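You operate a simulated robot arm through the tools that you are given. There is no shell and no other tool. Be economical: measure what you need, move in short steps, check, and stop when the job is done.

Carry out the task below with a simulated robot arm. There is one attempt and no reset: what you move stays moved.

TASK
Grip the long bolt, try both yellow-banded rings and take it out.
Fine: vice tight till the green pin shows; run each ring on till it binds or is fully on the thread, and lay it back; slacken the vice and stand the bolt head down on the table. Set down upright: long black bolt.

Only the result counts: the job must be done as asked and must still hold three seconds after the hand-in. Knocking over, shifting, dropping, spilling or breaking anything else fails it.

THE ROBOT
A 7-joint arm with a two-finger parallel gripper, fixed in place. Base frame: the origin is at the foot of the arm, x ahead of it, y to its left, z up; the work surface is at about z = 0. Units: mm, degrees, N and s.
With the tool pointing down near the work surface it reaches from about 240 to 620 mm from the base axis. Its first joint turns from -66.0 to 66.0 degrees. Payload 2.6 kg.
Tool frame: the origin (TCP) lies between the finger pads and is the grasp point; the fingertips stand 30 mm ahead of it; z points along the fingers, y is the line along which they close. Largest opening 94 mm; finger width 28, thickness 10; the body of the gripper, 50 by 96 mm, starts 55 mm behind the TCP.
Orientation is that of the tool frame in the base frame, as a unit quaternion [w, x, y, z]. With the fingers straight down and closing along the base's y, the tool's x points along the base's -x, its y along +y and its z along -z.

THE INTERFACE
- The arm moves only by the tool nudge_tool. Its argument "steps" is a list of rows, each an object (a shift or turn left out is 0, a gripper value left out holds the last) with "delta_pos": the shift along the tool's x, y, z in mm, a list of three; "rot": the turn, a rotation vector about the tool's x, y, z in degrees, a list of three; "claw": the closure in counts, from 0 (fully open) to 255 (shut). In form: [{"delta_pos": [x, y, z], "rot": [rx, ry, rz], "claw": claw}, ...]. A call has 1 to 20 rows; each row is the pose to reach, as a shift and turn from the pose commanded when the call began, along the tool's axes at that moment. Rows are played at 5 a second. More than 50 mm and 8.6 degrees between two rows, or a gripper value outside its range, and nothing of the call is played. A pose out of reach is approached as far as the arm can. The call stops where the force on the tool passes 70 N (or 10 N more than at its start, if that is more) or the arm is blocked; 0.2 s more then pass. Each finger travels about 72 mm/s and halts on what it meets, pressing with about 29 N; the grip force reading is that of the motor and also rises with nothing between the fingers. The clock runs only during rows and for 0.2 s after the last one: add rows that repeat a pose to give the fingers time. It gives the time, the measured TCP pose, the force on the tool (base axes), the opening and the grip force at its end, in the units of the frame above (readings bear some noise), with the torque about the TCP (base axes, N m) and any sound that the robot's microphone picked up, and new pictures: "show" is both (left out), scene, wrist or none.
- Cameras (640 x 400 px; columns grow to the right, rows downward): "scene" is fixed at [14.2, 424, 553.5]; the picture's right is [-0.91, -0.41, 0.00], its down [-0.27, 0.60, -0.76] and it looks along [0.31, -0.69, -0.66] (base axes); focal length 214 px, centre (320, 200). "wrist" rides on the gripper at [76, 14, -102] in the tool frame; the picture's right is [-0.18, 0.98, 0.00], its down [-0.75, -0.14, -0.64] and it looks along [-0.63, -0.12, 0.77] (tool axes); focal length 243 px, centre (320, 200). There is no depth. A picture from a camera that has moved, and an enlarged one, comes with that camera's place and axes in the base frame and with its lens.
- inspect(camera, box): a new picture of the part [left, top, right, bottom] of that camera's present view, enlarged. It takes no simulated time.
- job_done(): hands the job in; it is judged then, once.

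Work in short steps. Places have to be worked out from the pictures, the camera data and where the tool is seen: move nearer, look again, correct. Check each grasp and each placing, and mend what went wrong. You have 120 turns and 200 pictures in all, those below and enlarged ones among them. Open the gripper and draw the arm clear of the work before you hand the job in, unless the task says otherwise; then end with one line.

The tools are called after ">>>" by a JSON object that holds its "method" and its "body". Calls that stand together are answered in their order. nudge_tool: Moves the arm, as the interface text tells. Its arguments: {"type":"object","properties":{"steps":{"type":"array"},"show":{"type":"string","enum":["both","scene","wrist","none"]}},"required":["steps"]} The other tools are called the same way: inspect (camera, box) takes an enlarged picture of a part of a camera's view; job_done () hands the job in.

At the start:

```text
t: 0.0
tool_pos: [266.5, 127.4, 436.7]
tool_rot: [0.001, 0.0, 1.0, 0.0]
force: [-0.3, -0.7, -0.2]
ft_torque: [0.04, -0.02, 0.0]
finger_gap: 94.2
grip_force: 0.1
```

scene: 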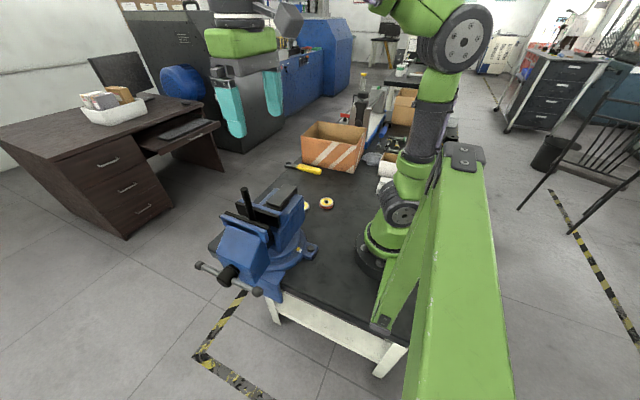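
wrist: 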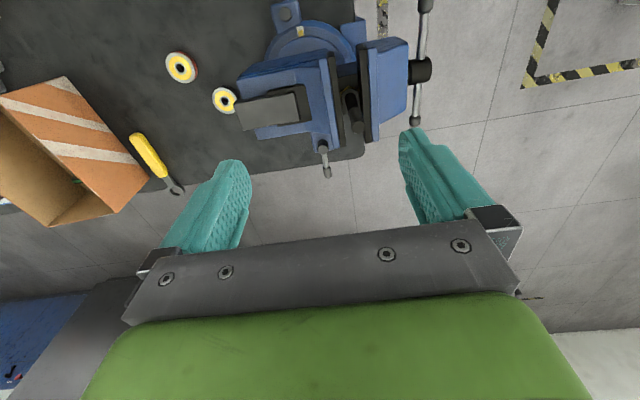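

I start by enlarging the vice and rings in both views to see what is there.

>>> {"method": "inspect", "body": {"camera": "scene", "box": [180, 150, 360, 310]}}

>>> {"method": "inspect", "body": {"camera": "wrist", "box": [120, 0, 460, 200]}}

```text
2.50 times, centred on (270, 230) of scene
camera zoom: at [14.2, 424.0, 553.5], right [-0.91, -0.41, 0.0], down [-0.27, 0.6, -0.76], along [0.31, -0.69, -0.66], focal length 536 px, centre (445, 125)
```

zoom: 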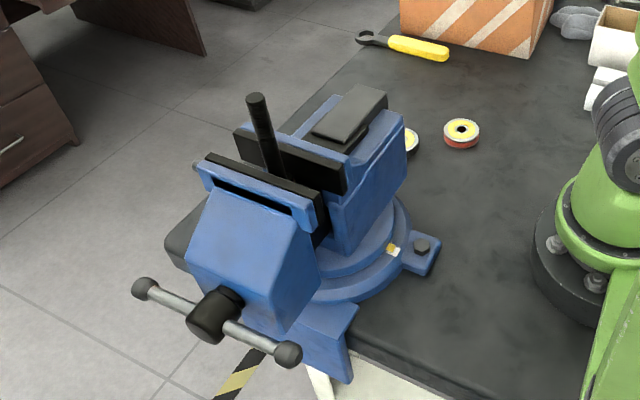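

```text
1.88 times, centred on (290, 100) of wrist
camera zoom: at [190.6, 142.9, 537.9], right [0.18, 0.98, 0.0], down [0.75, -0.14, 0.64], along [0.63, -0.12, -0.77], focal length 457 px, centre (376, 388)
```

zoom: 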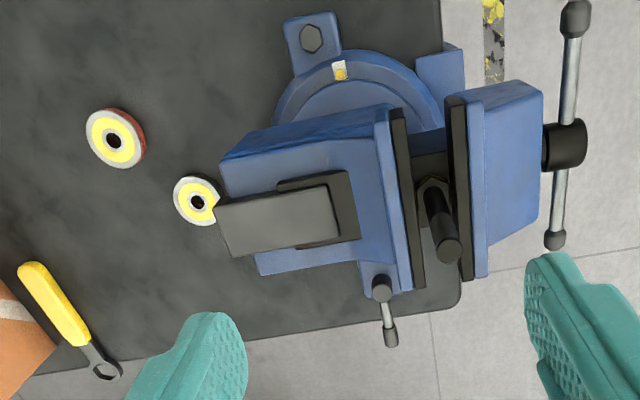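

The bolt stands loose, head down, between the jaws. The T-bar hub is near [307, 280, 107] and the bar lies along x. I zoom further on the jaws and the rings.

>>> {"method": "inspect", "body": {"camera": "wrist", "box": [300, 30, 440, 130]}}

>>> {"method": "inspect", "body": {"camera": "wrist", "box": [150, 30, 270, 130]}}

>>> {"method": "inspect", "body": {"camera": "scene", "box": [190, 180, 320, 300]}}

>>> {"method": "inspect", "body": {"camera": "scene", "box": [270, 60, 430, 220]}}

```text
4.00 times, centred on (370, 80) of wrist
camera zoom: at [190.6, 142.9, 537.9], right [0.18, 0.98, 0.0], down [0.75, -0.14, 0.64], along [0.63, -0.12, -0.77], focal length 970 px, centre (120, 680)
```

zoom: 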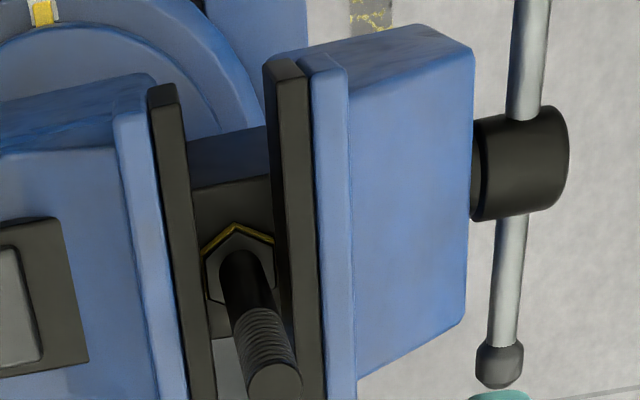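

```text
4.00 times, centred on (210, 80) of wrist
camera zoom: at [190.6, 142.9, 537.9], right [0.18, 0.98, 0.0], down [0.75, -0.14, 0.64], along [0.63, -0.12, -0.77], focal length 970 px, centre (760, 680)
```

zoom: 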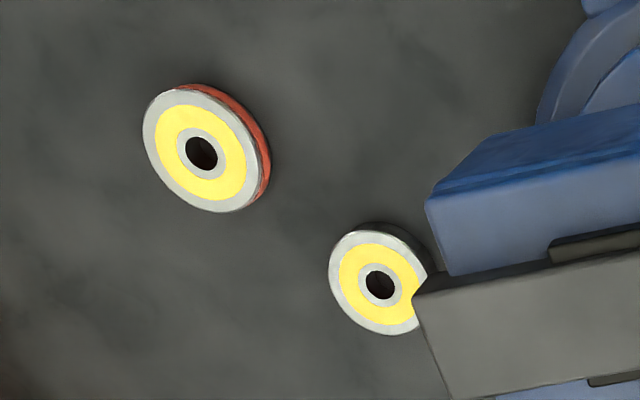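

```text
3.33 times, centred on (255, 240) of scene
camera zoom: at [14.2, 424.0, 553.5], right [-0.91, -0.41, 0.0], down [-0.27, 0.6, -0.76], along [0.31, -0.69, -0.66], focal length 715 px, centre (537, 67)
```

zoom: 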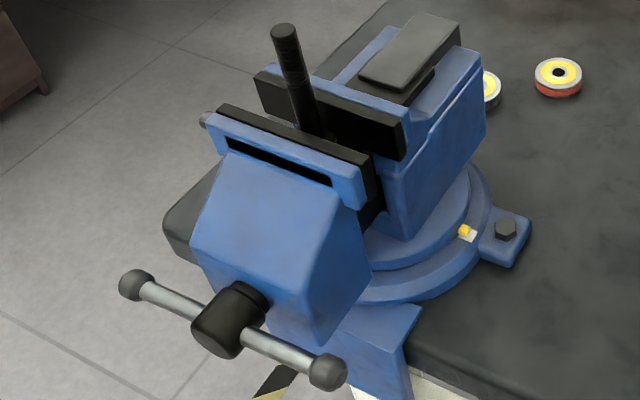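

```text
2.50 times, centred on (350, 140) of scene
camera zoom: at [14.2, 424.0, 553.5], right [-0.91, -0.41, 0.0], down [-0.27, 0.6, -0.76], along [0.31, -0.69, -0.66], focal length 536 px, centre (245, 350)
```

zoom: 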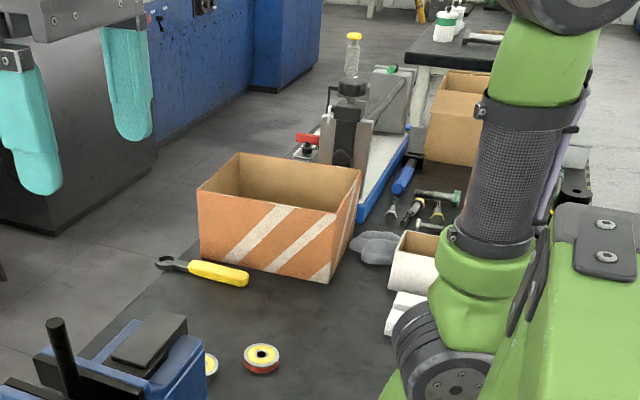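

The handle bar runs roughly from [222, 282] to [394, 281] at z≈105. Tightening (clockwise seen from +y) lifts the +x half. I move above the +x half of the bar for a closer look.

>>> {"method": "nudge_tool", "body": {"steps": [{"delta_pos": [-25, 38, 0]}, {"delta_pos": [-50, 77, 0]}, {"delta_pos": [-75, 115, 0]}, {"delta_pos": [-101, 154, 0]}, {"delta_pos": [-101, 154, 45]}, {"delta_pos": [-101, 154, 90]}, {"delta_pos": [-101, 154, 135]}, {"delta_pos": [-101, 154, 180]}, {"delta_pos": [-101, 154, 207], "claw": 140}, {"delta_pos": [-101, 154, 207], "claw": 170}]}}

```text
t: 2.2
tool_pos: [365.6, 282.1, 228.6]
tool_rot: [-0.001, -0.001, 1.0, 0.0]
force: [0.1, 0.8, -0.6]
ft_torque: [0.0, 0.0, 0.05]
finger_gap: 31.2
grip_force: 0.1
out of reach, approached as far as the arm can: row 4
camera wrist: at [291.0, 296.7, 330.5], right [0.18, 0.98, 0.0], down [0.75, -0.14, 0.64], along [0.63, -0.12, -0.77], focal length 243 px, centre (320, 200)
```

scene: 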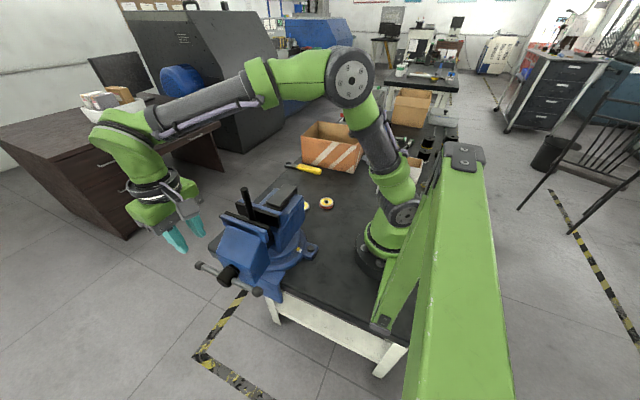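
wrist: 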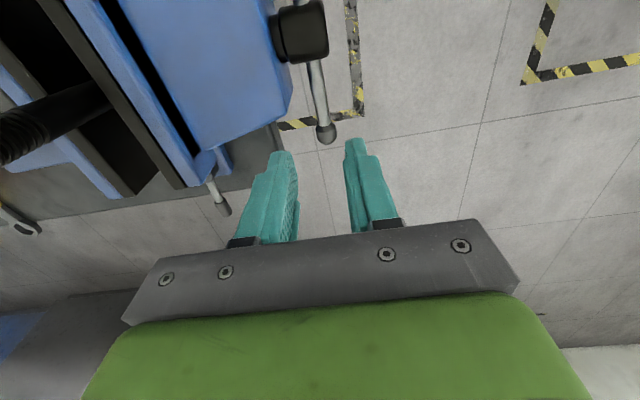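

The bar's knob is at about [395, 283, 100] and the bar at y≈282, right under the fingers. I descend around it and close.

>>> {"method": "nudge_tool", "body": {"steps": [{"delta_pos": [-2, 0, 40]}, {"delta_pos": [-2, 0, 75]}, {"delta_pos": [-2, 0, 98]}, {"delta_pos": [-2, 0, 110]}, {"delta_pos": [-2, 0, 110], "claw": 255}, {"delta_pos": [-2, 0, 110], "claw": 255}, {"delta_pos": [-2, 0, 110], "claw": 255}]}}

```text
t: 3.0
tool_pos: [368.0, 284.5, 151.2]
tool_rot: [0.006, 0.004, 1.0, 0.008]
force: [-1.4, -1.6, 6.6]
ft_torque: [-0.24, 0.08, 0.01]
finger_gap: 32.7
grip_force: 1.9
stopped in row 3: the force on the tool passed its limit (the readings are from after the stop); the commanded pose is now the measured one
camera wrist: at [291.4, 299.0, 253.1], right [0.19, 0.98, 0.02], down [0.75, -0.16, 0.65], along [0.64, -0.11, -0.76], focal length 243 px, centre (320, 200)
```

scene: 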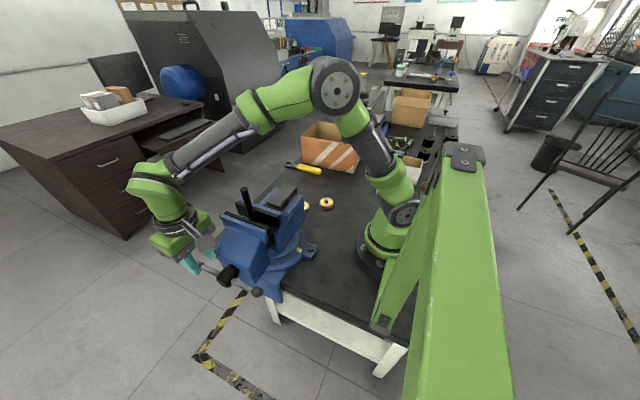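
wrist: 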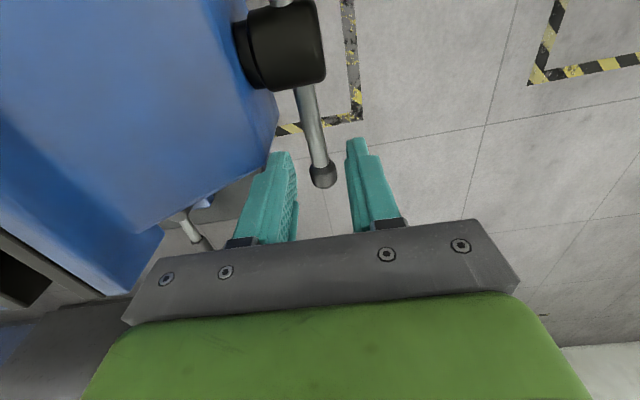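

Blocked early, and the TCP was pushed to +y, so the inner finger is touching the jaw block. I back off a little and look.

>>> {"method": "nudge_tool", "body": {"steps": [{"delta_pos": [0, 2, -15]}, {"delta_pos": [0, 2, -20]}], "show": "none"}}

>>> {"method": "inspect", "body": {"camera": "wrist", "box": [180, 0, 440, 260]}}

>>> {"method": "inspect", "body": {"camera": "scene", "box": [120, 180, 320, 310]}}

```text
t: 3.6
tool_pos: [368.0, 287.4, 170.7]
tool_rot: [0.005, 0.003, 1.0, 0.008]
force: [0.3, -0.3, 0.1]
ft_torque: [0.03, -0.01, -0.03]
finger_gap: 31.3
grip_force: 0.0
```

```text
1.54 times, centred on (310, 130) of wrist
camera zoom: at [291.0, 301.4, 273.0], right [0.19, 0.98, 0.02], down [0.75, -0.16, 0.65], along [0.64, -0.11, -0.76], focal length 373 px, centre (335, 308)
```

zoom: 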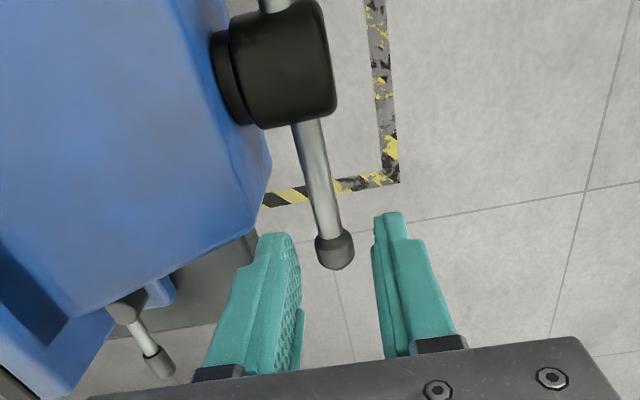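

```text
3.08 times, centred on (220, 245) of scene
camera zoom: at [14.2, 424.0, 553.5], right [-0.91, -0.41, 0.0], down [-0.27, 0.6, -0.76], along [0.31, -0.69, -0.66], focal length 660 px, centre (628, 62)
```

zoom: 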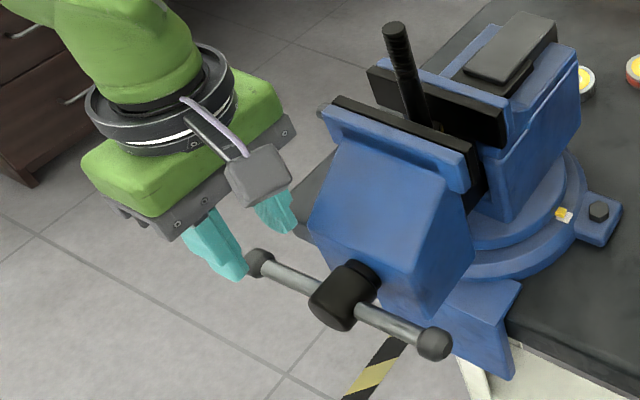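

The inner finger touches the corner of the jaw body. Gripping farther out, on the bar next to its knob (x≈386, y≈285), keeps clear of it.

>>> {"method": "nudge_tool", "body": {"steps": [{"delta_pos": [-10, 0, 0], "claw": 185}, {"delta_pos": [-18, -1, 0], "claw": 185}, {"delta_pos": [-18, -1, 20]}, {"delta_pos": [-18, -1, 35]}, {"delta_pos": [-18, -1, 46]}, {"delta_pos": [-18, -1, 54]}], "show": "wrist"}}

```text
t: 5.0
tool_pos: [386.7, 285.0, 116.3]
tool_rot: [0.005, 0.003, 1.0, 0.007]
force: [1.4, -1.4, 0.3]
ft_torque: [-0.04, -0.03, 0.01]
finger_gap: 26.3
grip_force: 0.8
camera wrist: at [310.0, 299.9, 218.3], right [0.19, 0.98, 0.02], down [0.75, -0.16, 0.65], along [0.64, -0.11, -0.76], focal length 243 px, centre (320, 200)
```

wrist: 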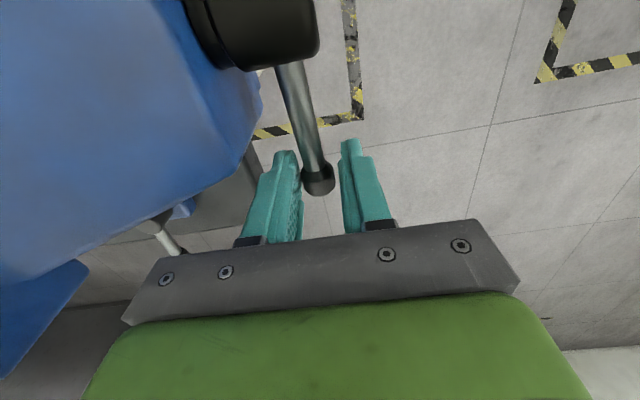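

The bar end is between the fingers. I close on it.

>>> {"method": "nudge_tool", "body": {"steps": [{"claw": 255}, {"claw": 255}, {"claw": 255}, {"claw": 255}], "show": "wrist"}}

```text
t: 6.0
tool_pos: [387.9, 285.4, 116.4]
tool_rot: [0.005, 0.004, 1.0, 0.007]
force: [-1.1, -13.2, -3.1]
ft_torque: [-0.25, -0.18, -0.09]
finger_gap: 20.7
grip_force: 44.9
camera wrist: at [310.1, 299.4, 217.9], right [0.19, 0.98, 0.01], down [0.75, -0.16, 0.65], along [0.64, -0.11, -0.76], focal length 243 px, centre (320, 200)
```

wrist: 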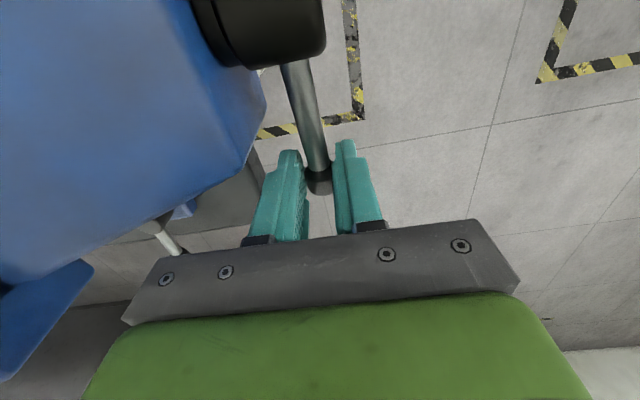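

It holds the knob (20.7 mm). I lift it along the arc about the hub by some 30°, watching the forces.

>>> {"method": "nudge_tool", "body": {"steps": [{"delta_pos": [-0.2, -0.7, -7.4]}, {"delta_pos": [0.3, -1, -14.8]}, {"delta_pos": [1.4, -1, -22.1]}, {"delta_pos": [3.1, -1, -29.3]}, {"delta_pos": [5.4, -1, -36.4]}, {"delta_pos": [8.4, -1, -43.2]}]}}

```text
t: 7.4
tool_pos: [379.6, 280.1, 161.4]
tool_rot: [0.008, 0.007, 1.0, 0.004]
force: [5.0, -27.3, -3.9]
ft_torque: [-0.63, -0.52, -0.35]
finger_gap: 19.1
grip_force: 44.6
camera wrist: at [302.7, 296.4, 262.1], right [0.2, 0.98, 0.01], down [0.74, -0.16, 0.65], along [0.64, -0.12, -0.76], focal length 243 px, centre (320, 200)
```

scene: 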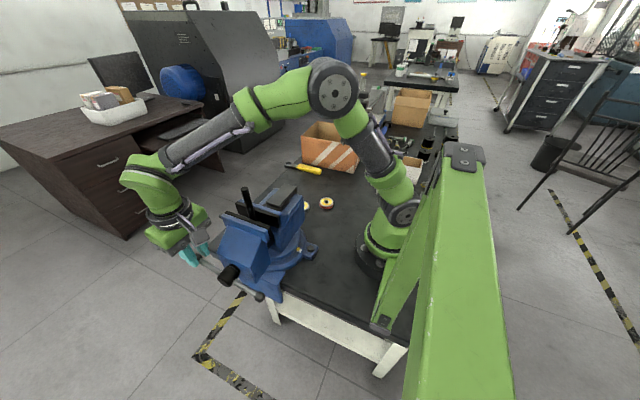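
wrist: 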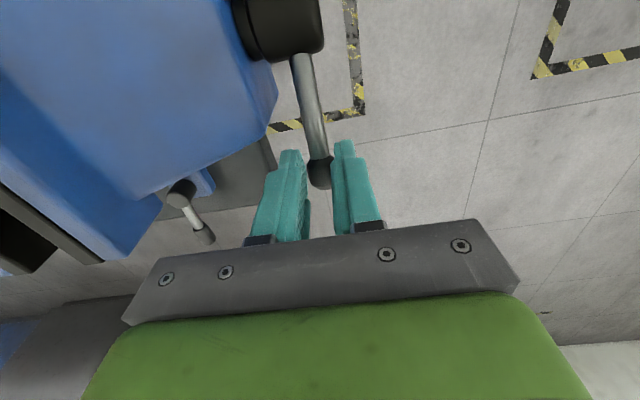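

The screw turns and the jaw drags the tool toward -y (about -27 N). I relieve the y force and check the jaws.

>>> {"method": "nudge_tool", "body": {"steps": [{"delta_pos": [0, -2, 0]}, {"delta_pos": [0, -4, 0]}], "show": "none"}}

>>> {"method": "inspect", "body": {"camera": "scene", "box": [170, 180, 320, 300]}}

```text
t: 8.0
tool_pos: [380.2, 280.0, 161.6]
tool_rot: [0.009, 0.002, 1.0, 0.008]
force: [14.2, -11.5, 1.5]
ft_torque: [-0.21, -0.64, -0.22]
finger_gap: 18.9
grip_force: 44.7
```

```text
3.33 times, centred on (245, 240) of scene
camera zoom: at [14.2, 424.0, 553.5], right [-0.91, -0.41, 0.0], down [-0.27, 0.6, -0.76], along [0.31, -0.69, -0.66], focal length 715 px, centre (570, 67)
```

zoom: 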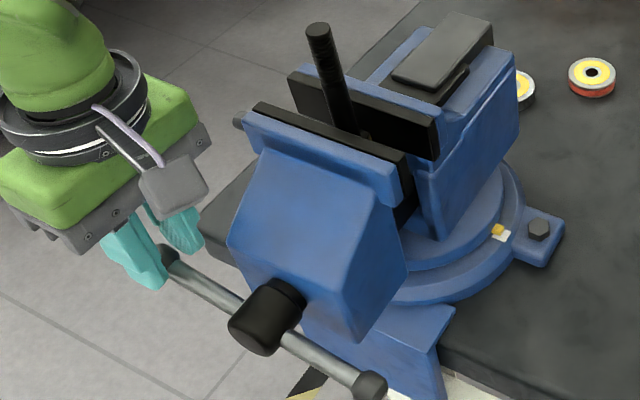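

Turning works, with the jaw advancing a few mm. I carry on for another 30° of the arc while following in -y.

>>> {"method": "nudge_tool", "body": {"steps": [{"delta_pos": [3.5, -0.5, -6.5]}, {"delta_pos": [7.6, -1, -12.7]}, {"delta_pos": [12.2, -1.5, -18.5]}, {"delta_pos": [17.4, -2, -23.8]}, {"delta_pos": [22.9, -2.5, -28.8]}, {"delta_pos": [28.9, -3, -33.2]}]}}

>>> {"method": "inspect", "body": {"camera": "scene", "box": [170, 180, 320, 300]}}

```text
t: 9.4
tool_pos: [349.7, 277.7, 191.1]
tool_rot: [0.004, 0.003, 1.0, 0.008]
force: [0.2, -0.2, -0.4]
ft_torque: [0.02, 0.0, 0.02]
finger_gap: 0.0
grip_force: 33.2
camera wrist: at [272.1, 292.1, 293.8], right [0.19, 0.98, 0.02], down [0.75, -0.16, 0.65], along [0.64, -0.11, -0.76], focal length 243 px, centre (320, 200)
```

scene: 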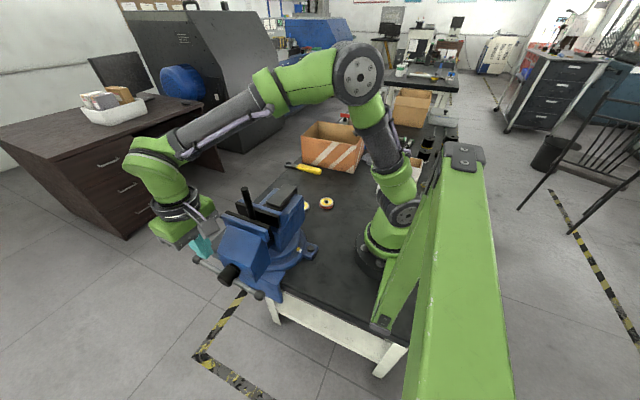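
wrist: 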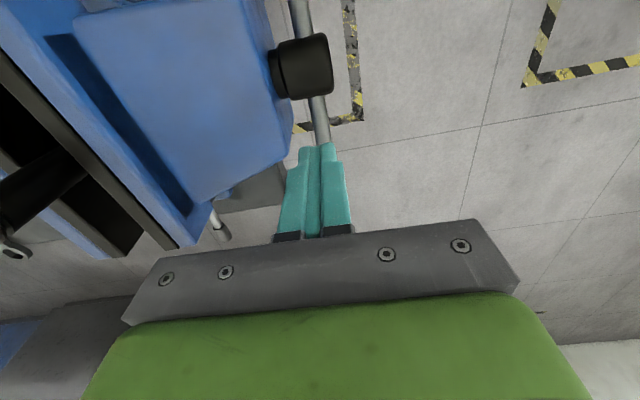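

```text
3.33 times, centred on (245, 240) of scene
camera zoom: at [14.3, 424.0, 553.5], right [-0.91, -0.41, 0.0], down [-0.27, 0.6, -0.76], along [0.31, -0.69, -0.66], focal length 715 px, centre (570, 67)
```

zoom: 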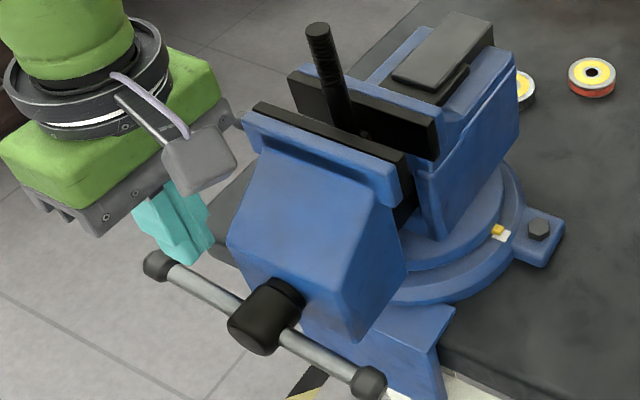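

The fingers slipped off the knob, and the bar has turned only about 14°. I check the jaw gap and look for the green pin.

>>> {"method": "inspect", "body": {"camera": "scene", "box": [220, 180, 300, 250]}}

>>> {"method": "inspect", "body": {"camera": "wrist", "box": [0, 0, 360, 260]}}

```text
5.71 times, centred on (260, 215) of scene
camera zoom: at [14.3, 424.0, 553.5], right [-0.91, -0.41, 0.0], down [-0.27, 0.6, -0.76], along [0.31, -0.69, -0.66], focal length 1226 px, centre (663, 114)
```

zoom: 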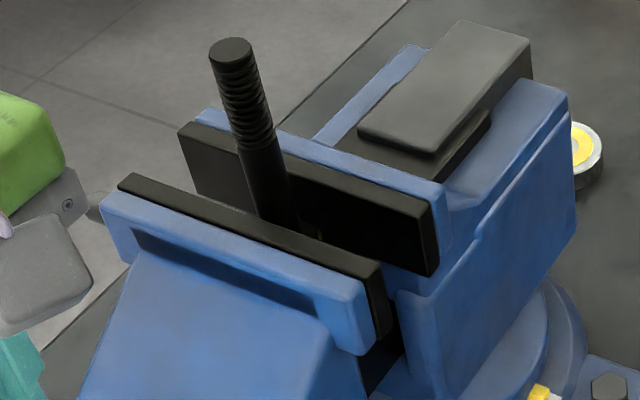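

```text
1.54 times, centred on (180, 130) of wrist
camera zoom: at [272.1, 292.1, 293.8], right [0.19, 0.98, 0.02], down [0.75, -0.16, 0.65], along [0.64, -0.11, -0.76], focal length 373 px, centre (535, 308)
```

zoom: 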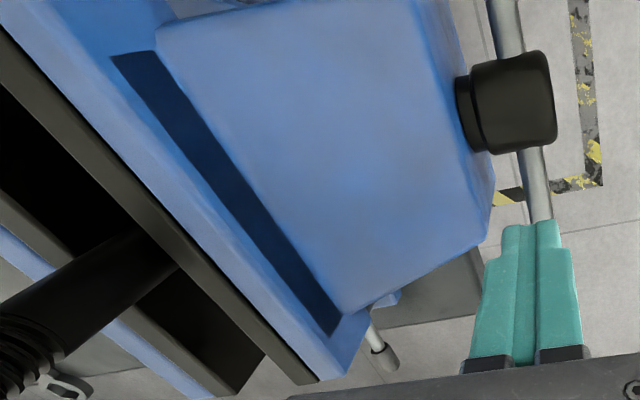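

Lifting by grip slips, so pushing is more robust. I turn the hand 90° (body narrow toward the vice, camera on the outer side) and go above the -x half of the bar to push it down with closed fingers.

>>> {"method": "nudge_tool", "body": {"steps": [{"delta_pos": [0, 4, -10], "rot": [0, 0, 8.5]}, {"delta_pos": [0, 7, -15], "rot": [0, 0, 17]}, {"delta_pos": [0, 7, -15], "rot": [0, 0, 25.5]}, {"delta_pos": [0, 7, -15], "rot": [0, 0, 34]}, {"delta_pos": [0, 7, -15], "rot": [0, 0, 42.5]}, {"delta_pos": [0, 7, -15], "rot": [0, 0, 51]}, {"delta_pos": [20, 7, -15], "rot": [0, 0, 59.5]}, {"delta_pos": [50, 7, -15], "rot": [0, 0, 68]}, {"delta_pos": [80, 7, -15], "rot": [0, 0, 76.5]}, {"delta_pos": [107, 7, -15], "rot": [0, 0, 85]}, {"delta_pos": [107, 7, -15], "rot": [0, 0, 89]}]}}

```text
t: 11.8
tool_pos: [238.6, 286.2, 208.4]
tool_rot: [-0.001, 0.704, 0.71, 0.009]
force: [0.1, 0.0, 0.4]
ft_torque: [0.04, -0.02, -0.02]
finger_gap: 0.0
grip_force: 32.6
camera wrist: at [252.5, 361.4, 311.1], right [0.98, -0.18, 0.01], down [-0.14, -0.76, 0.63], along [-0.11, -0.62, -0.78], focal length 243 px, centre (320, 200)
```

scene: 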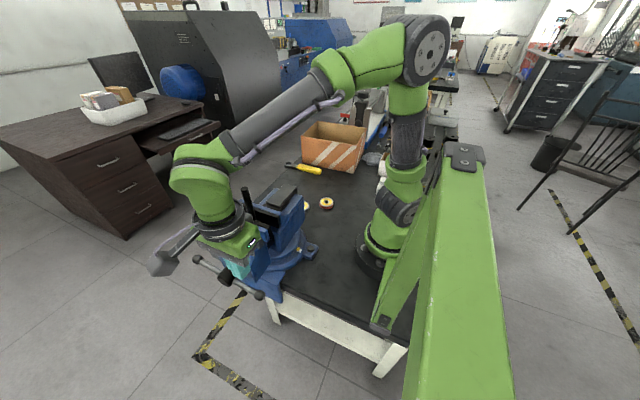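
wrist: 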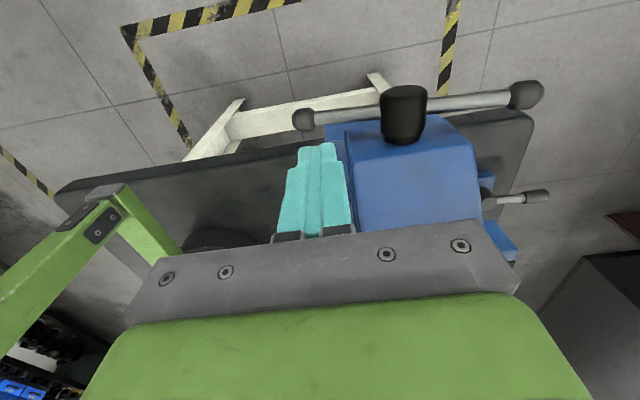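

Hand is turned and the bar's -x half is below the fingertips. I descend and push down gently in small steps.

>>> {"method": "nudge_tool", "body": {"steps": [{"delta_pos": [0, 3, 40]}, {"delta_pos": [0, 3, 70]}, {"delta_pos": [0, 3, 80]}, {"delta_pos": [0, 3, 87]}, {"delta_pos": [0, 4, 94]}, {"delta_pos": [0, 5, 101]}]}}

>>> {"method": "inspect", "body": {"camera": "scene", "box": [170, 180, 320, 300]}}

```text
t: 13.2
tool_pos: [247.4, 288.4, 107.3]
tool_rot: [-0.003, 0.703, 0.711, 0.01]
force: [2.4, -1.9, 13.6]
ft_torque: [-0.19, -0.22, 0.0]
finger_gap: 0.2
grip_force: 32.8
camera wrist: at [259.6, 363.3, 210.3], right [0.98, -0.17, 0.01], down [-0.14, -0.77, 0.63], along [-0.1, -0.62, -0.78], focal length 243 px, centre (320, 200)
```

scene: 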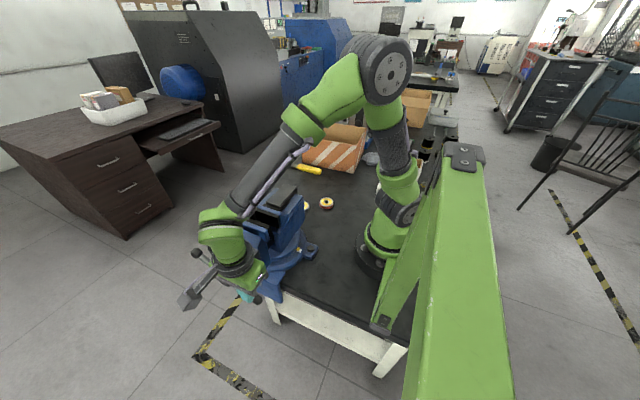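
wrist: 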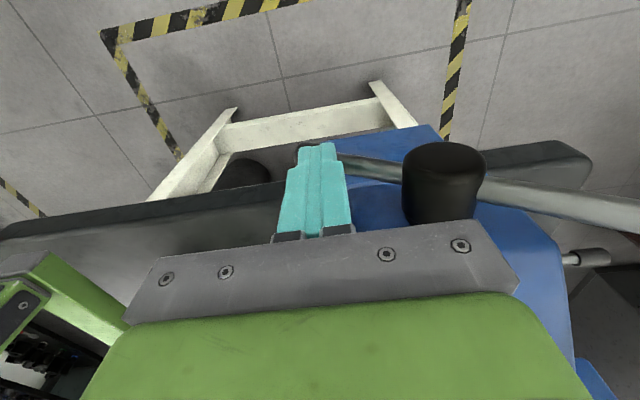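

```text
3.33 times, centred on (245, 240) of scene
camera zoom: at [14.2, 424.0, 553.5], right [-0.91, -0.41, 0.0], down [-0.27, 0.6, -0.76], along [0.31, -0.69, -0.66], focal length 715 px, centre (570, 67)
```

zoom: 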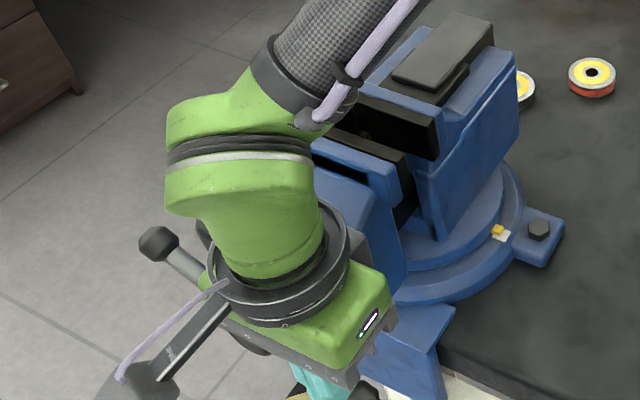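

13 N and the bar turned to about 35°. I keep pushing down, drifting in +x along the arc.

>>> {"method": "nudge_tool", "body": {"steps": [{"delta_pos": [0, 2, 6]}, {"delta_pos": [0, 5, 12]}, {"delta_pos": [0, 9, 18]}, {"delta_pos": [0, 13, 24]}, {"delta_pos": [0, 18, 29]}], "show": "wrist"}}

>>> {"method": "inspect", "body": {"camera": "scene", "box": [170, 180, 320, 300]}}

```text
t: 14.1
tool_pos: [254.0, 287.7, 90.8]
tool_rot: [-0.004, 0.705, 0.709, 0.008]
force: [-3.5, -2.6, 8.7]
ft_torque: [-0.19, -0.23, -0.19]
finger_gap: 0.0
grip_force: 33.3
stopped in row 4: the force on the tool passed its limit (the readings are from after the stop); the commanded pose is now the measured one
camera wrist: at [268.7, 363.5, 194.2], right [0.98, -0.18, 0.0], down [-0.14, -0.76, 0.63], along [-0.11, -0.62, -0.78], focal length 243 px, centre (320, 200)
```

wrist: 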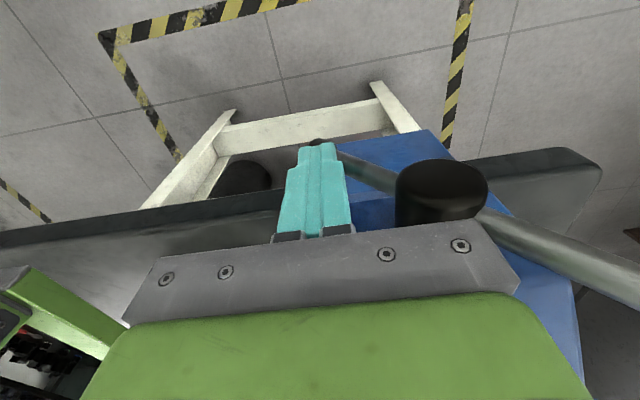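

```text
3.33 times, centred on (245, 240) of scene
camera zoom: at [14.2, 424.0, 553.5], right [-0.91, -0.41, 0.0], down [-0.27, 0.6, -0.76], along [0.31, -0.69, -0.66], focal length 715 px, centre (570, 67)
```

zoom: 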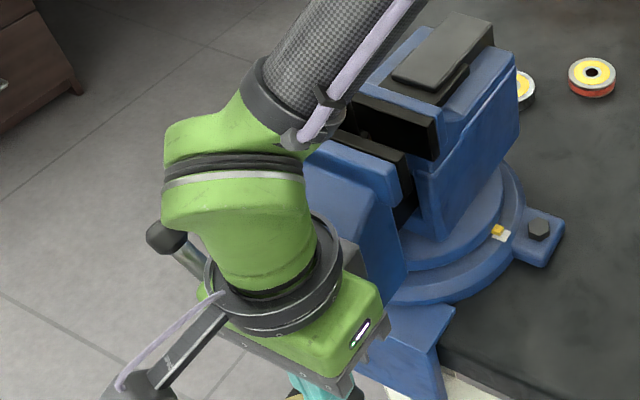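

The force limit tripped: either the vice is tight or something touched. I retreat upward and look.

>>> {"method": "nudge_tool", "body": {"steps": [{"delta_pos": [5, 0, -30]}, {"delta_pos": [20, 0, -75]}, {"delta_pos": [40, -20, -120]}, {"delta_pos": [60, -50, -150]}, {"delta_pos": [60, -70, -190]}], "show": "wrist"}}

>>> {"method": "inspect", "body": {"camera": "scene", "box": [170, 180, 320, 300]}}

```text
refused: row 3 steps farther than a row can; nothing moved
```

```text
3.33 times, centred on (245, 240) of scene
camera zoom: at [14.2, 424.0, 553.5], right [-0.91, -0.41, 0.0], down [-0.27, 0.6, -0.76], along [0.31, -0.69, -0.66], focal length 715 px, centre (570, 67)
```

zoom: 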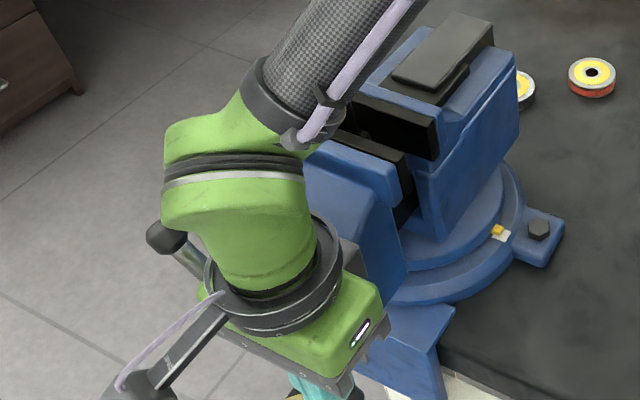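

A row was too long, so I repeat the retreat with shorter ones.

>>> {"method": "nudge_tool", "body": {"steps": [{"delta_pos": [3, 0, -30]}, {"delta_pos": [15, 0, -70]}, {"delta_pos": [30, -10, -105]}, {"delta_pos": [45, -30, -140]}, {"delta_pos": [55, -50, -175]}, {"delta_pos": [60, -60, -200]}], "show": "wrist"}}

>>> {"method": "inspect", "body": {"camera": "scene", "box": [170, 180, 320, 300]}}

```text
t: 15.5
tool_pos: [194.7, 344.7, 289.2]
tool_rot: [-0.005, 0.706, 0.708, 0.007]
force: [0.7, -0.9, 0.2]
ft_torque: [0.0, -0.03, 0.02]
finger_gap: 0.0
grip_force: 33.2
camera wrist: at [208.0, 419.5, 392.6], right [0.98, -0.18, 0.0], down [-0.14, -0.76, 0.63], along [-0.11, -0.62, -0.78], focal length 243 px, centre (320, 200)
```

wrist: 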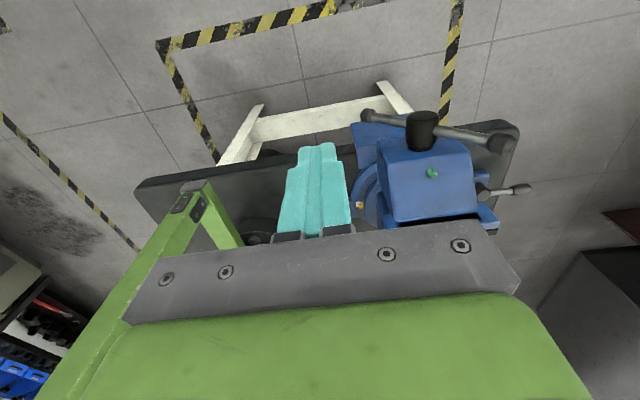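

```text
3.33 times, centred on (245, 240) of scene
camera zoom: at [14.2, 424.0, 553.5], right [-0.91, -0.41, 0.0], down [-0.27, 0.6, -0.76], along [0.31, -0.69, -0.66], focal length 715 px, centre (570, 67)
```

zoom: 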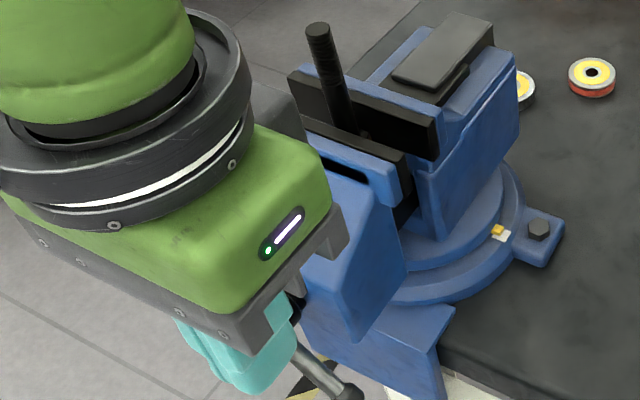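

The green pin is out, so the vice is tight. Now I go high over toward the rings, turning the hand back on the way.

>>> {"method": "nudge_tool", "body": {"steps": [{"delta_pos": [0, 0, -46], "claw": 60}, {"delta_pos": [-25, 10, -80], "rot": [0, 0, -8.5]}, {"delta_pos": [-65, 35, -95], "rot": [0, 0, -17]}, {"delta_pos": [-105, 55, -100], "rot": [0, 0, -25.5]}, {"delta_pos": [-145, 75, -100], "rot": [0, 0, -34]}, {"delta_pos": [-188, 90, -100], "rot": [0, 0, -42.5]}, {"delta_pos": [-232, 95, -100], "rot": [0, 0, -51]}, {"delta_pos": [-278, 95, -100], "rot": [0, 0, -59.5]}, {"delta_pos": [-324, 95, -100], "rot": [0, 0, -68]}, {"delta_pos": [-370, 95, -90], "rot": [0, 0, -76.5]}, {"delta_pos": [-416, 95, -70], "rot": [0, 0, -85]}, {"delta_pos": [-445, 95, -40], "rot": [0, 0, -89.5]}, {"delta_pos": [-445, 95, 0], "rot": [0, 0, -89.5]}, {"delta_pos": [-445, 95, 40], "rot": [0, 0, -89.5]}]}}

```text
refused: row 11 steps farther than a row can; nothing moved
```

Row 11 was a hair too long, so I adjust it.

>>> {"method": "nudge_tool", "body": {"steps": [{"delta_pos": [0, 0, -46], "claw": 60}, {"delta_pos": [-25, 10, -80], "rot": [0, 0, -8.5]}, {"delta_pos": [-65, 35, -95], "rot": [0, 0, -17]}, {"delta_pos": [-105, 55, -100], "rot": [0, 0, -25.5]}, {"delta_pos": [-145, 75, -100], "rot": [0, 0, -34]}, {"delta_pos": [-188, 90, -100], "rot": [0, 0, -42.5]}, {"delta_pos": [-232, 95, -100], "rot": [0, 0, -51]}, {"delta_pos": [-278, 95, -100], "rot": [0, 0, -59.5]}, {"delta_pos": [-324, 95, -100], "rot": [0, 0, -68]}, {"delta_pos": [-370, 95, -90], "rot": [0, 0, -76.5]}, {"delta_pos": [-412, 95, -70], "rot": [0, 0, -85]}, {"delta_pos": [-445, 95, -40], "rot": [0, 0, -89.5]}, {"delta_pos": [-445, 95, 0], "rot": [0, 0, -89.5]}, {"delta_pos": [-445, 95, 40], "rot": [0, 0, -89.5]}]}}

```text
t: 18.5
tool_pos: [291.6, -96.8, 242.7]
tool_rot: [0.002, 0.002, 1.0, 0.007]
force: [0.3, 0.4, 0.6]
ft_torque: [-0.02, 0.03, 0.02]
finger_gap: 71.9
grip_force: 0.0
camera wrist: at [214.6, -83.7, 344.4], right [0.19, 0.98, 0.02], down [0.75, -0.15, 0.64], along [0.63, -0.11, -0.77], focal length 243 px, centre (320, 200)
```

scene: 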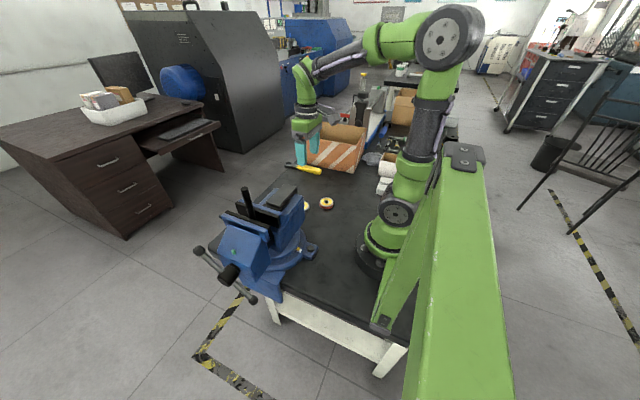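
wrist: 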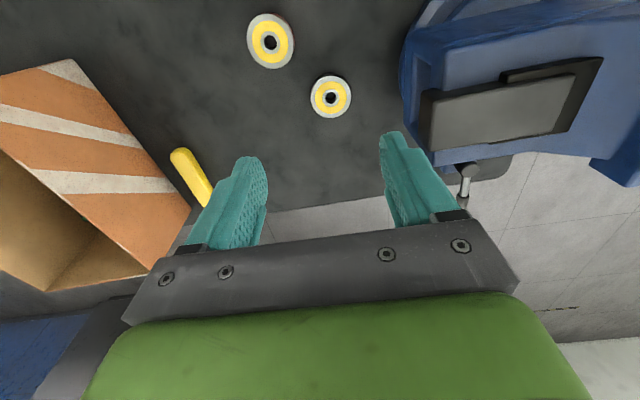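

Rings located: ring 1 (red) at about [243, -143], ring 2 at about [317, -85.5], both ~54 mm across. I level the hand and go down over ring 2, with fingers turned to close along x for a first centring squeeze.

>>> {"method": "nudge_tool", "body": {"steps": [{"delta_pos": [-12, 6, 20], "rot": [0.8, 0, 0], "claw": 40}, {"delta_pos": [-25.4, 11.3, 50], "rot": [0.8, 0, 0]}, {"delta_pos": [-25.4, 11.3, 90], "rot": [0.8, 0, 0]}, {"delta_pos": [-25.4, 11.3, 130], "rot": [0.8, 0, 0]}, {"delta_pos": [-25.4, 11.3, 150], "rot": [0.8, 0, 0]}], "show": "wrist"}}

```text
t: 19.7
tool_pos: [317.3, -87.9, 97.6]
tool_rot: [0.002, 0.002, 1.0, 0.001]
force: [-0.3, -0.3, -0.1]
ft_torque: [-0.03, 0.01, -0.01]
finger_gap: 79.2
grip_force: 0.1
camera wrist: at [240.8, -71.7, 198.9], right [0.19, 0.98, 0.0], down [0.75, -0.15, 0.65], along [0.64, -0.12, -0.76], focal length 243 px, centre (320, 200)
```

wrist: 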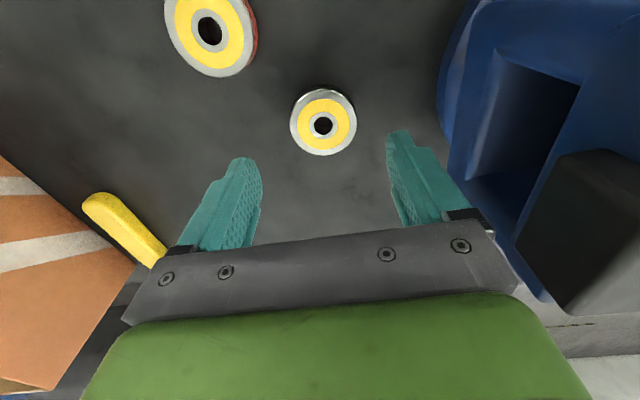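

Ring 2 centre refined to about [319.5, -84]. I turn the hand -90° above it and descend for the centring squeeze along x.

>>> {"method": "nudge_tool", "body": {"steps": [{"delta_pos": [-1, 2, 0], "rot": [0, 0, -8.5]}, {"delta_pos": [-2, 3.5, 0], "rot": [0, 0, -17]}, {"delta_pos": [-2, 3.5, 0], "rot": [0, 0, -25.5]}, {"delta_pos": [-2, 3.5, 0], "rot": [0, 0, -34]}, {"delta_pos": [-2, 3.5, 0], "rot": [0, 0, -42.5]}, {"delta_pos": [-2, 3.5, 0], "rot": [0, 0, -51]}, {"delta_pos": [-2, 3.5, 0], "rot": [0, 0, -59.5]}, {"delta_pos": [-2, 3.5, 0], "rot": [0, 0, -68]}, {"delta_pos": [-2, 3.5, 0], "rot": [0, 0, -76.5]}, {"delta_pos": [-2, 3.5, 0], "rot": [0, 0, -85]}, {"delta_pos": [-2, 3.5, 20], "rot": [0, 0, -90]}, {"delta_pos": [-2, 3.5, 40], "rot": [0, 0, -90]}, {"delta_pos": [-2, 3.5, 55], "rot": [0, 0, -90]}, {"delta_pos": [-2, 3.5, 62], "rot": [0, 0, -90]}], "show": "wrist"}}

```text
t: 22.7
tool_pos: [320.5, -81.4, 32.3]
tool_rot: [0.002, -0.706, 0.708, -0.001]
force: [-0.2, -0.4, 0.3]
ft_torque: [0.04, -0.05, 0.0]
finger_gap: 79.1
grip_force: 0.1
camera wrist: at [305.8, -156.8, 134.9], right [-0.98, 0.19, 0.0], down [0.14, 0.75, 0.64], along [0.12, 0.63, -0.76], focal length 243 px, centre (320, 200)
```

wrist: 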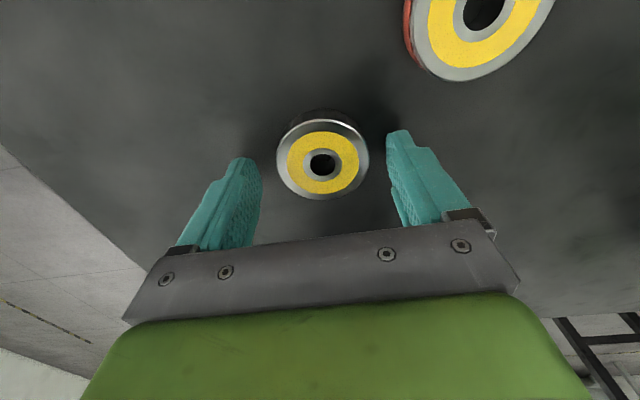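

The ring is between the fingers; I close to centre it.

>>> {"method": "nudge_tool", "body": {"steps": [{"claw": 100}, {"claw": 120}, {"claw": 140}, {"claw": 140}], "show": "wrist"}}

```text
t: 23.7
tool_pos: [321.2, -82.1, 32.8]
tool_rot: [0.003, -0.706, 0.709, -0.001]
force: [-0.7, 0.5, 0.0]
ft_torque: [0.01, 0.0, 0.0]
finger_gap: 51.7
grip_force: 28.7
camera wrist: at [305.8, -156.8, 134.9], right [-0.98, 0.19, 0.0], down [0.14, 0.75, 0.64], along [0.12, 0.63, -0.76], focal length 243 px, centre (320, 200)
```

wrist: 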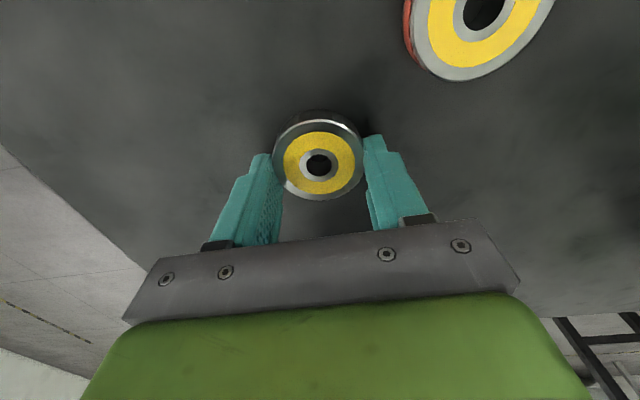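

Ring diameter is ~52 mm. I open, turn a further -90° (testing the wrist range) and squeeze again across the other direction to centre it fully.

>>> {"method": "nudge_tool", "body": {"steps": [{"claw": 60}, {"claw": 60, "rot": [0, 0, -8.5]}, {"rot": [0, 0, -17]}, {"rot": [0, 0, -25.5]}, {"rot": [0, 0, -34]}, {"rot": [0, 0, -42.5]}, {"rot": [0, 0, -51]}, {"rot": [0, 0, -59.5]}, {"rot": [0, 0, -68]}, {"rot": [0, 0, -76.5]}, {"rot": [0, 0, -85]}, {"rot": [0, 0, -90]}, {"rot": [0, 0, -90]}, {"rot": [0, 0, -90], "claw": 110}, {"rot": [0, 0, -90], "claw": 130}, {"rot": [0, 0, -90], "claw": 140}, {"rot": [0, 0, -90], "claw": 140}], "show": "wrist"}}

```text
t: 27.3
tool_pos: [320.7, -82.8, 32.1]
tool_rot: [-0.001, 1.0, -0.002, 0.002]
force: [0.3, -1.5, 2.8]
ft_torque: [-0.07, 0.03, 0.01]
finger_gap: 51.8
grip_force: 28.7
camera wrist: at [396.1, -96.7, 134.8], right [-0.19, -0.98, 0.0], down [-0.76, 0.14, 0.64], along [-0.63, 0.12, -0.77], focal length 243 px, centre (320, 200)
```

wrist: 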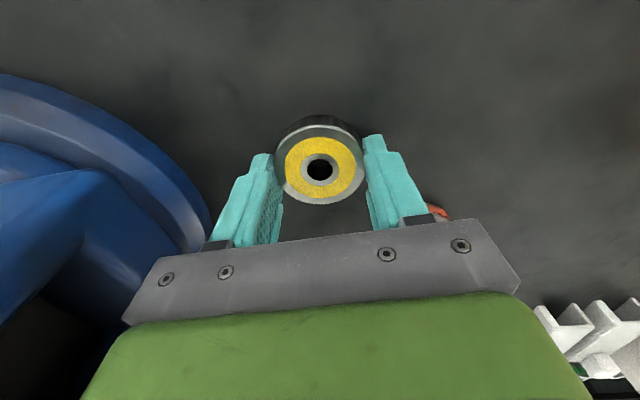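

The -180° orientation is reachable and the ring is now centred in the hand. I firm the grip, lift it, and carry it to a viewing spot beside the bolt at z≈340.

>>> {"method": "nudge_tool", "body": {"steps": [{"delta_pos": [0, 0, 0], "claw": 160}, {"delta_pos": [0, 0, -20]}, {"delta_pos": [0, 0, -60]}, {"delta_pos": [0, 0, -105]}, {"delta_pos": [0, 0, -150]}, {"delta_pos": [0, 0, -195]}, {"delta_pos": [0, 0, -240]}, {"delta_pos": [0, 0, -285]}, {"delta_pos": [0, 0, -308]}, {"delta_pos": [-10, -45, -308]}, {"delta_pos": [-25, -90, -308]}, {"delta_pos": [-40, -135, -308]}, {"delta_pos": [-55, -180, -308]}, {"delta_pos": [-65, -222, -308]}, {"delta_pos": [-70, -247, -308]}, {"delta_pos": [-70, -247, -308]}]}}

```text
t: 28.4
tool_pos: [341.2, -61.5, 108.0]
tool_rot: [0.011, 1.0, -0.009, -0.005]
force: [-0.4, -2.6, -0.3]
ft_torque: [0.21, 0.07, 0.02]
finger_gap: 51.5
grip_force: 29.2
out of reach, approached as far as the arm can: row 3, 4, 5
stopped in row 5: the force on the tool passed its limit (the readings are from after the stop); the commanded pose is now the measured one
camera wrist: at [419.0, -73.9, 209.9], right [-0.2, -0.98, 0.02], down [-0.74, 0.17, 0.65], along [-0.64, 0.11, -0.76], focal length 243 px, centre (320, 200)
```

scene: 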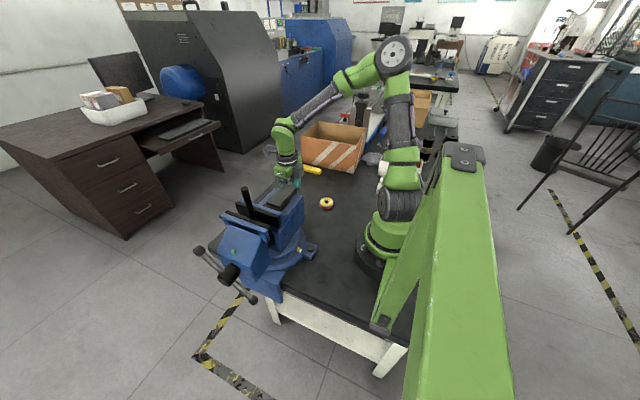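
wrist: 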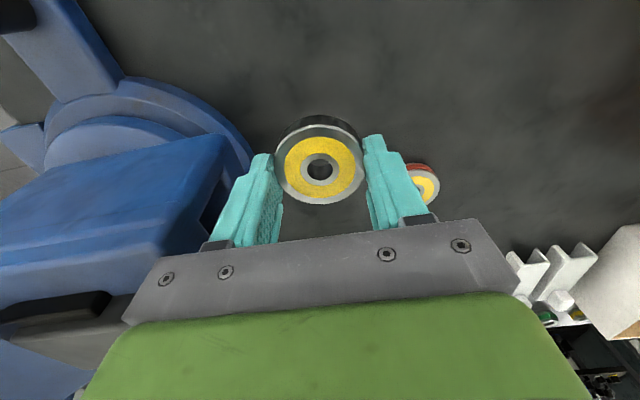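

The -180° pose ran into a reach limit and drifted toward the vice. I back away from the vice and unwind the wrist by +90° while still low, before lifting.

>>> {"method": "nudge_tool", "body": {"steps": [{"delta_pos": [-8, 12, 0], "rot": [0, 0, 8.5]}, {"delta_pos": [-16, 24, 0], "rot": [0, 0, 17]}, {"delta_pos": [-22, 34, 0], "rot": [0, 0, 25.5]}, {"delta_pos": [-22, 34, 0], "rot": [0, 0, 34]}, {"delta_pos": [-22, 34, 0], "rot": [0, 0, 42.5]}, {"delta_pos": [-22, 34, 0], "rot": [0, 0, 51]}, {"delta_pos": [-22, 34, 0], "rot": [0, 0, 59.5]}, {"delta_pos": [-22, 34, 0], "rot": [0, 0, 68]}, {"delta_pos": [-22, 34, 0], "rot": [0, 0, 76.5]}, {"delta_pos": [-22, 34, 0], "rot": [0, 0, 85]}, {"delta_pos": [-22, 34, 0], "rot": [0, 0, 90]}], "show": "wrist"}}

```text
t: 30.8
tool_pos: [319.7, -95.2, 108.6]
tool_rot: [-0.011, -0.701, 0.713, -0.004]
force: [0.3, 0.1, -1.3]
ft_torque: [0.0, -0.01, 0.0]
finger_gap: 51.8
grip_force: 29.3
camera wrist: at [304.8, -167.9, 213.4], right [-0.98, 0.2, 0.0], down [0.16, 0.76, 0.62], along [0.12, 0.61, -0.78], focal length 243 px, centre (320, 200)
```

wrist: 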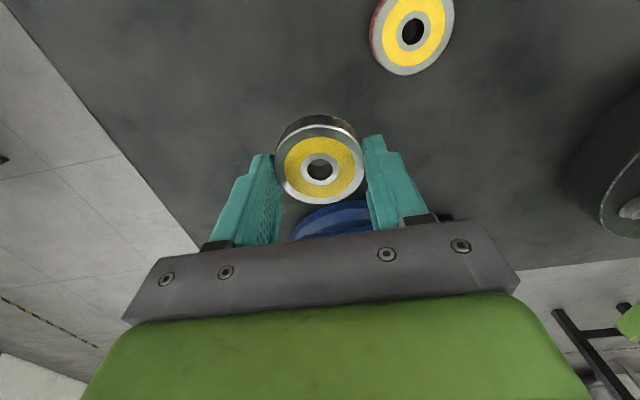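

Holding fine. I level the tilt, lift to z≈348, and carry it to a spot with the camera over the bolt.

>>> {"method": "nudge_tool", "body": {"steps": [{"delta_pos": [0, 0, -40], "rot": [0.57, -1.2, 0]}, {"delta_pos": [0, 0, -85], "rot": [0.57, -1.2, 0]}, {"delta_pos": [0, 0, -130], "rot": [0.57, -1.2, 0]}, {"delta_pos": [0, 0, -175], "rot": [0.57, -1.2, 0]}, {"delta_pos": [0, 0, -215], "rot": [0.57, -1.2, 0]}, {"delta_pos": [0, 0, -240], "rot": [0.57, -1.2, 0]}, {"delta_pos": [-45, 0, -240], "rot": [0.57, -1.2, 0]}, {"delta_pos": [-92, 0, -240], "rot": [0.57, -1.2, 0]}, {"delta_pos": [-139, 4, -240], "rot": [0.57, -1.2, 0]}, {"delta_pos": [-186, 8, -240], "rot": [0.57, -1.2, 0]}, {"delta_pos": [-233, 14, -240], "rot": [0.57, -1.2, 0]}, {"delta_pos": [-280, 14, -240], "rot": [0.57, -1.2, 0]}, {"delta_pos": [-320, 14, -240], "rot": [0.57, -1.2, 0]}, {"delta_pos": [-320, 14, -240], "rot": [0.57, -1.2, 0]}]}}

```text
t: 33.8
tool_pos: [317.6, 233.1, 341.4]
tool_rot: [0.0, -0.701, 0.713, -0.001]
force: [0.7, 0.0, -2.5]
ft_torque: [-0.01, -0.01, 0.01]
finger_gap: 51.9
grip_force: 29.3
camera wrist: at [301.3, 157.6, 443.6], right [-0.98, 0.2, 0.0], down [0.15, 0.75, 0.64], along [0.13, 0.63, -0.77], focal length 243 px, centre (320, 200)
```

scene: 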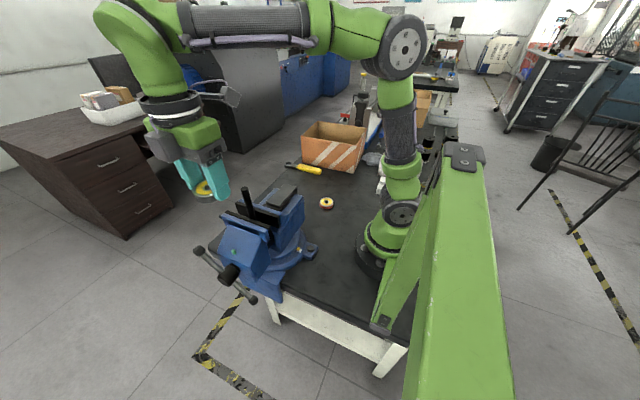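
wrist: 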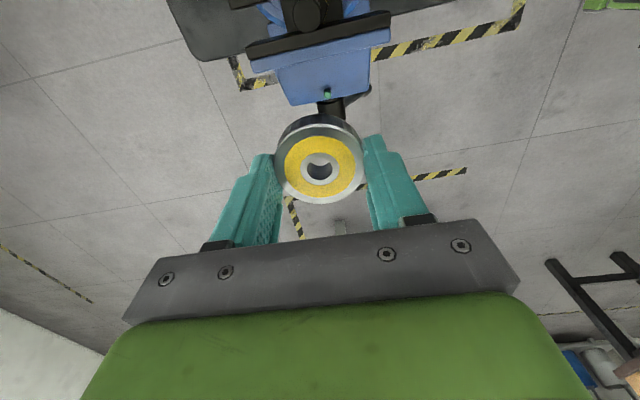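

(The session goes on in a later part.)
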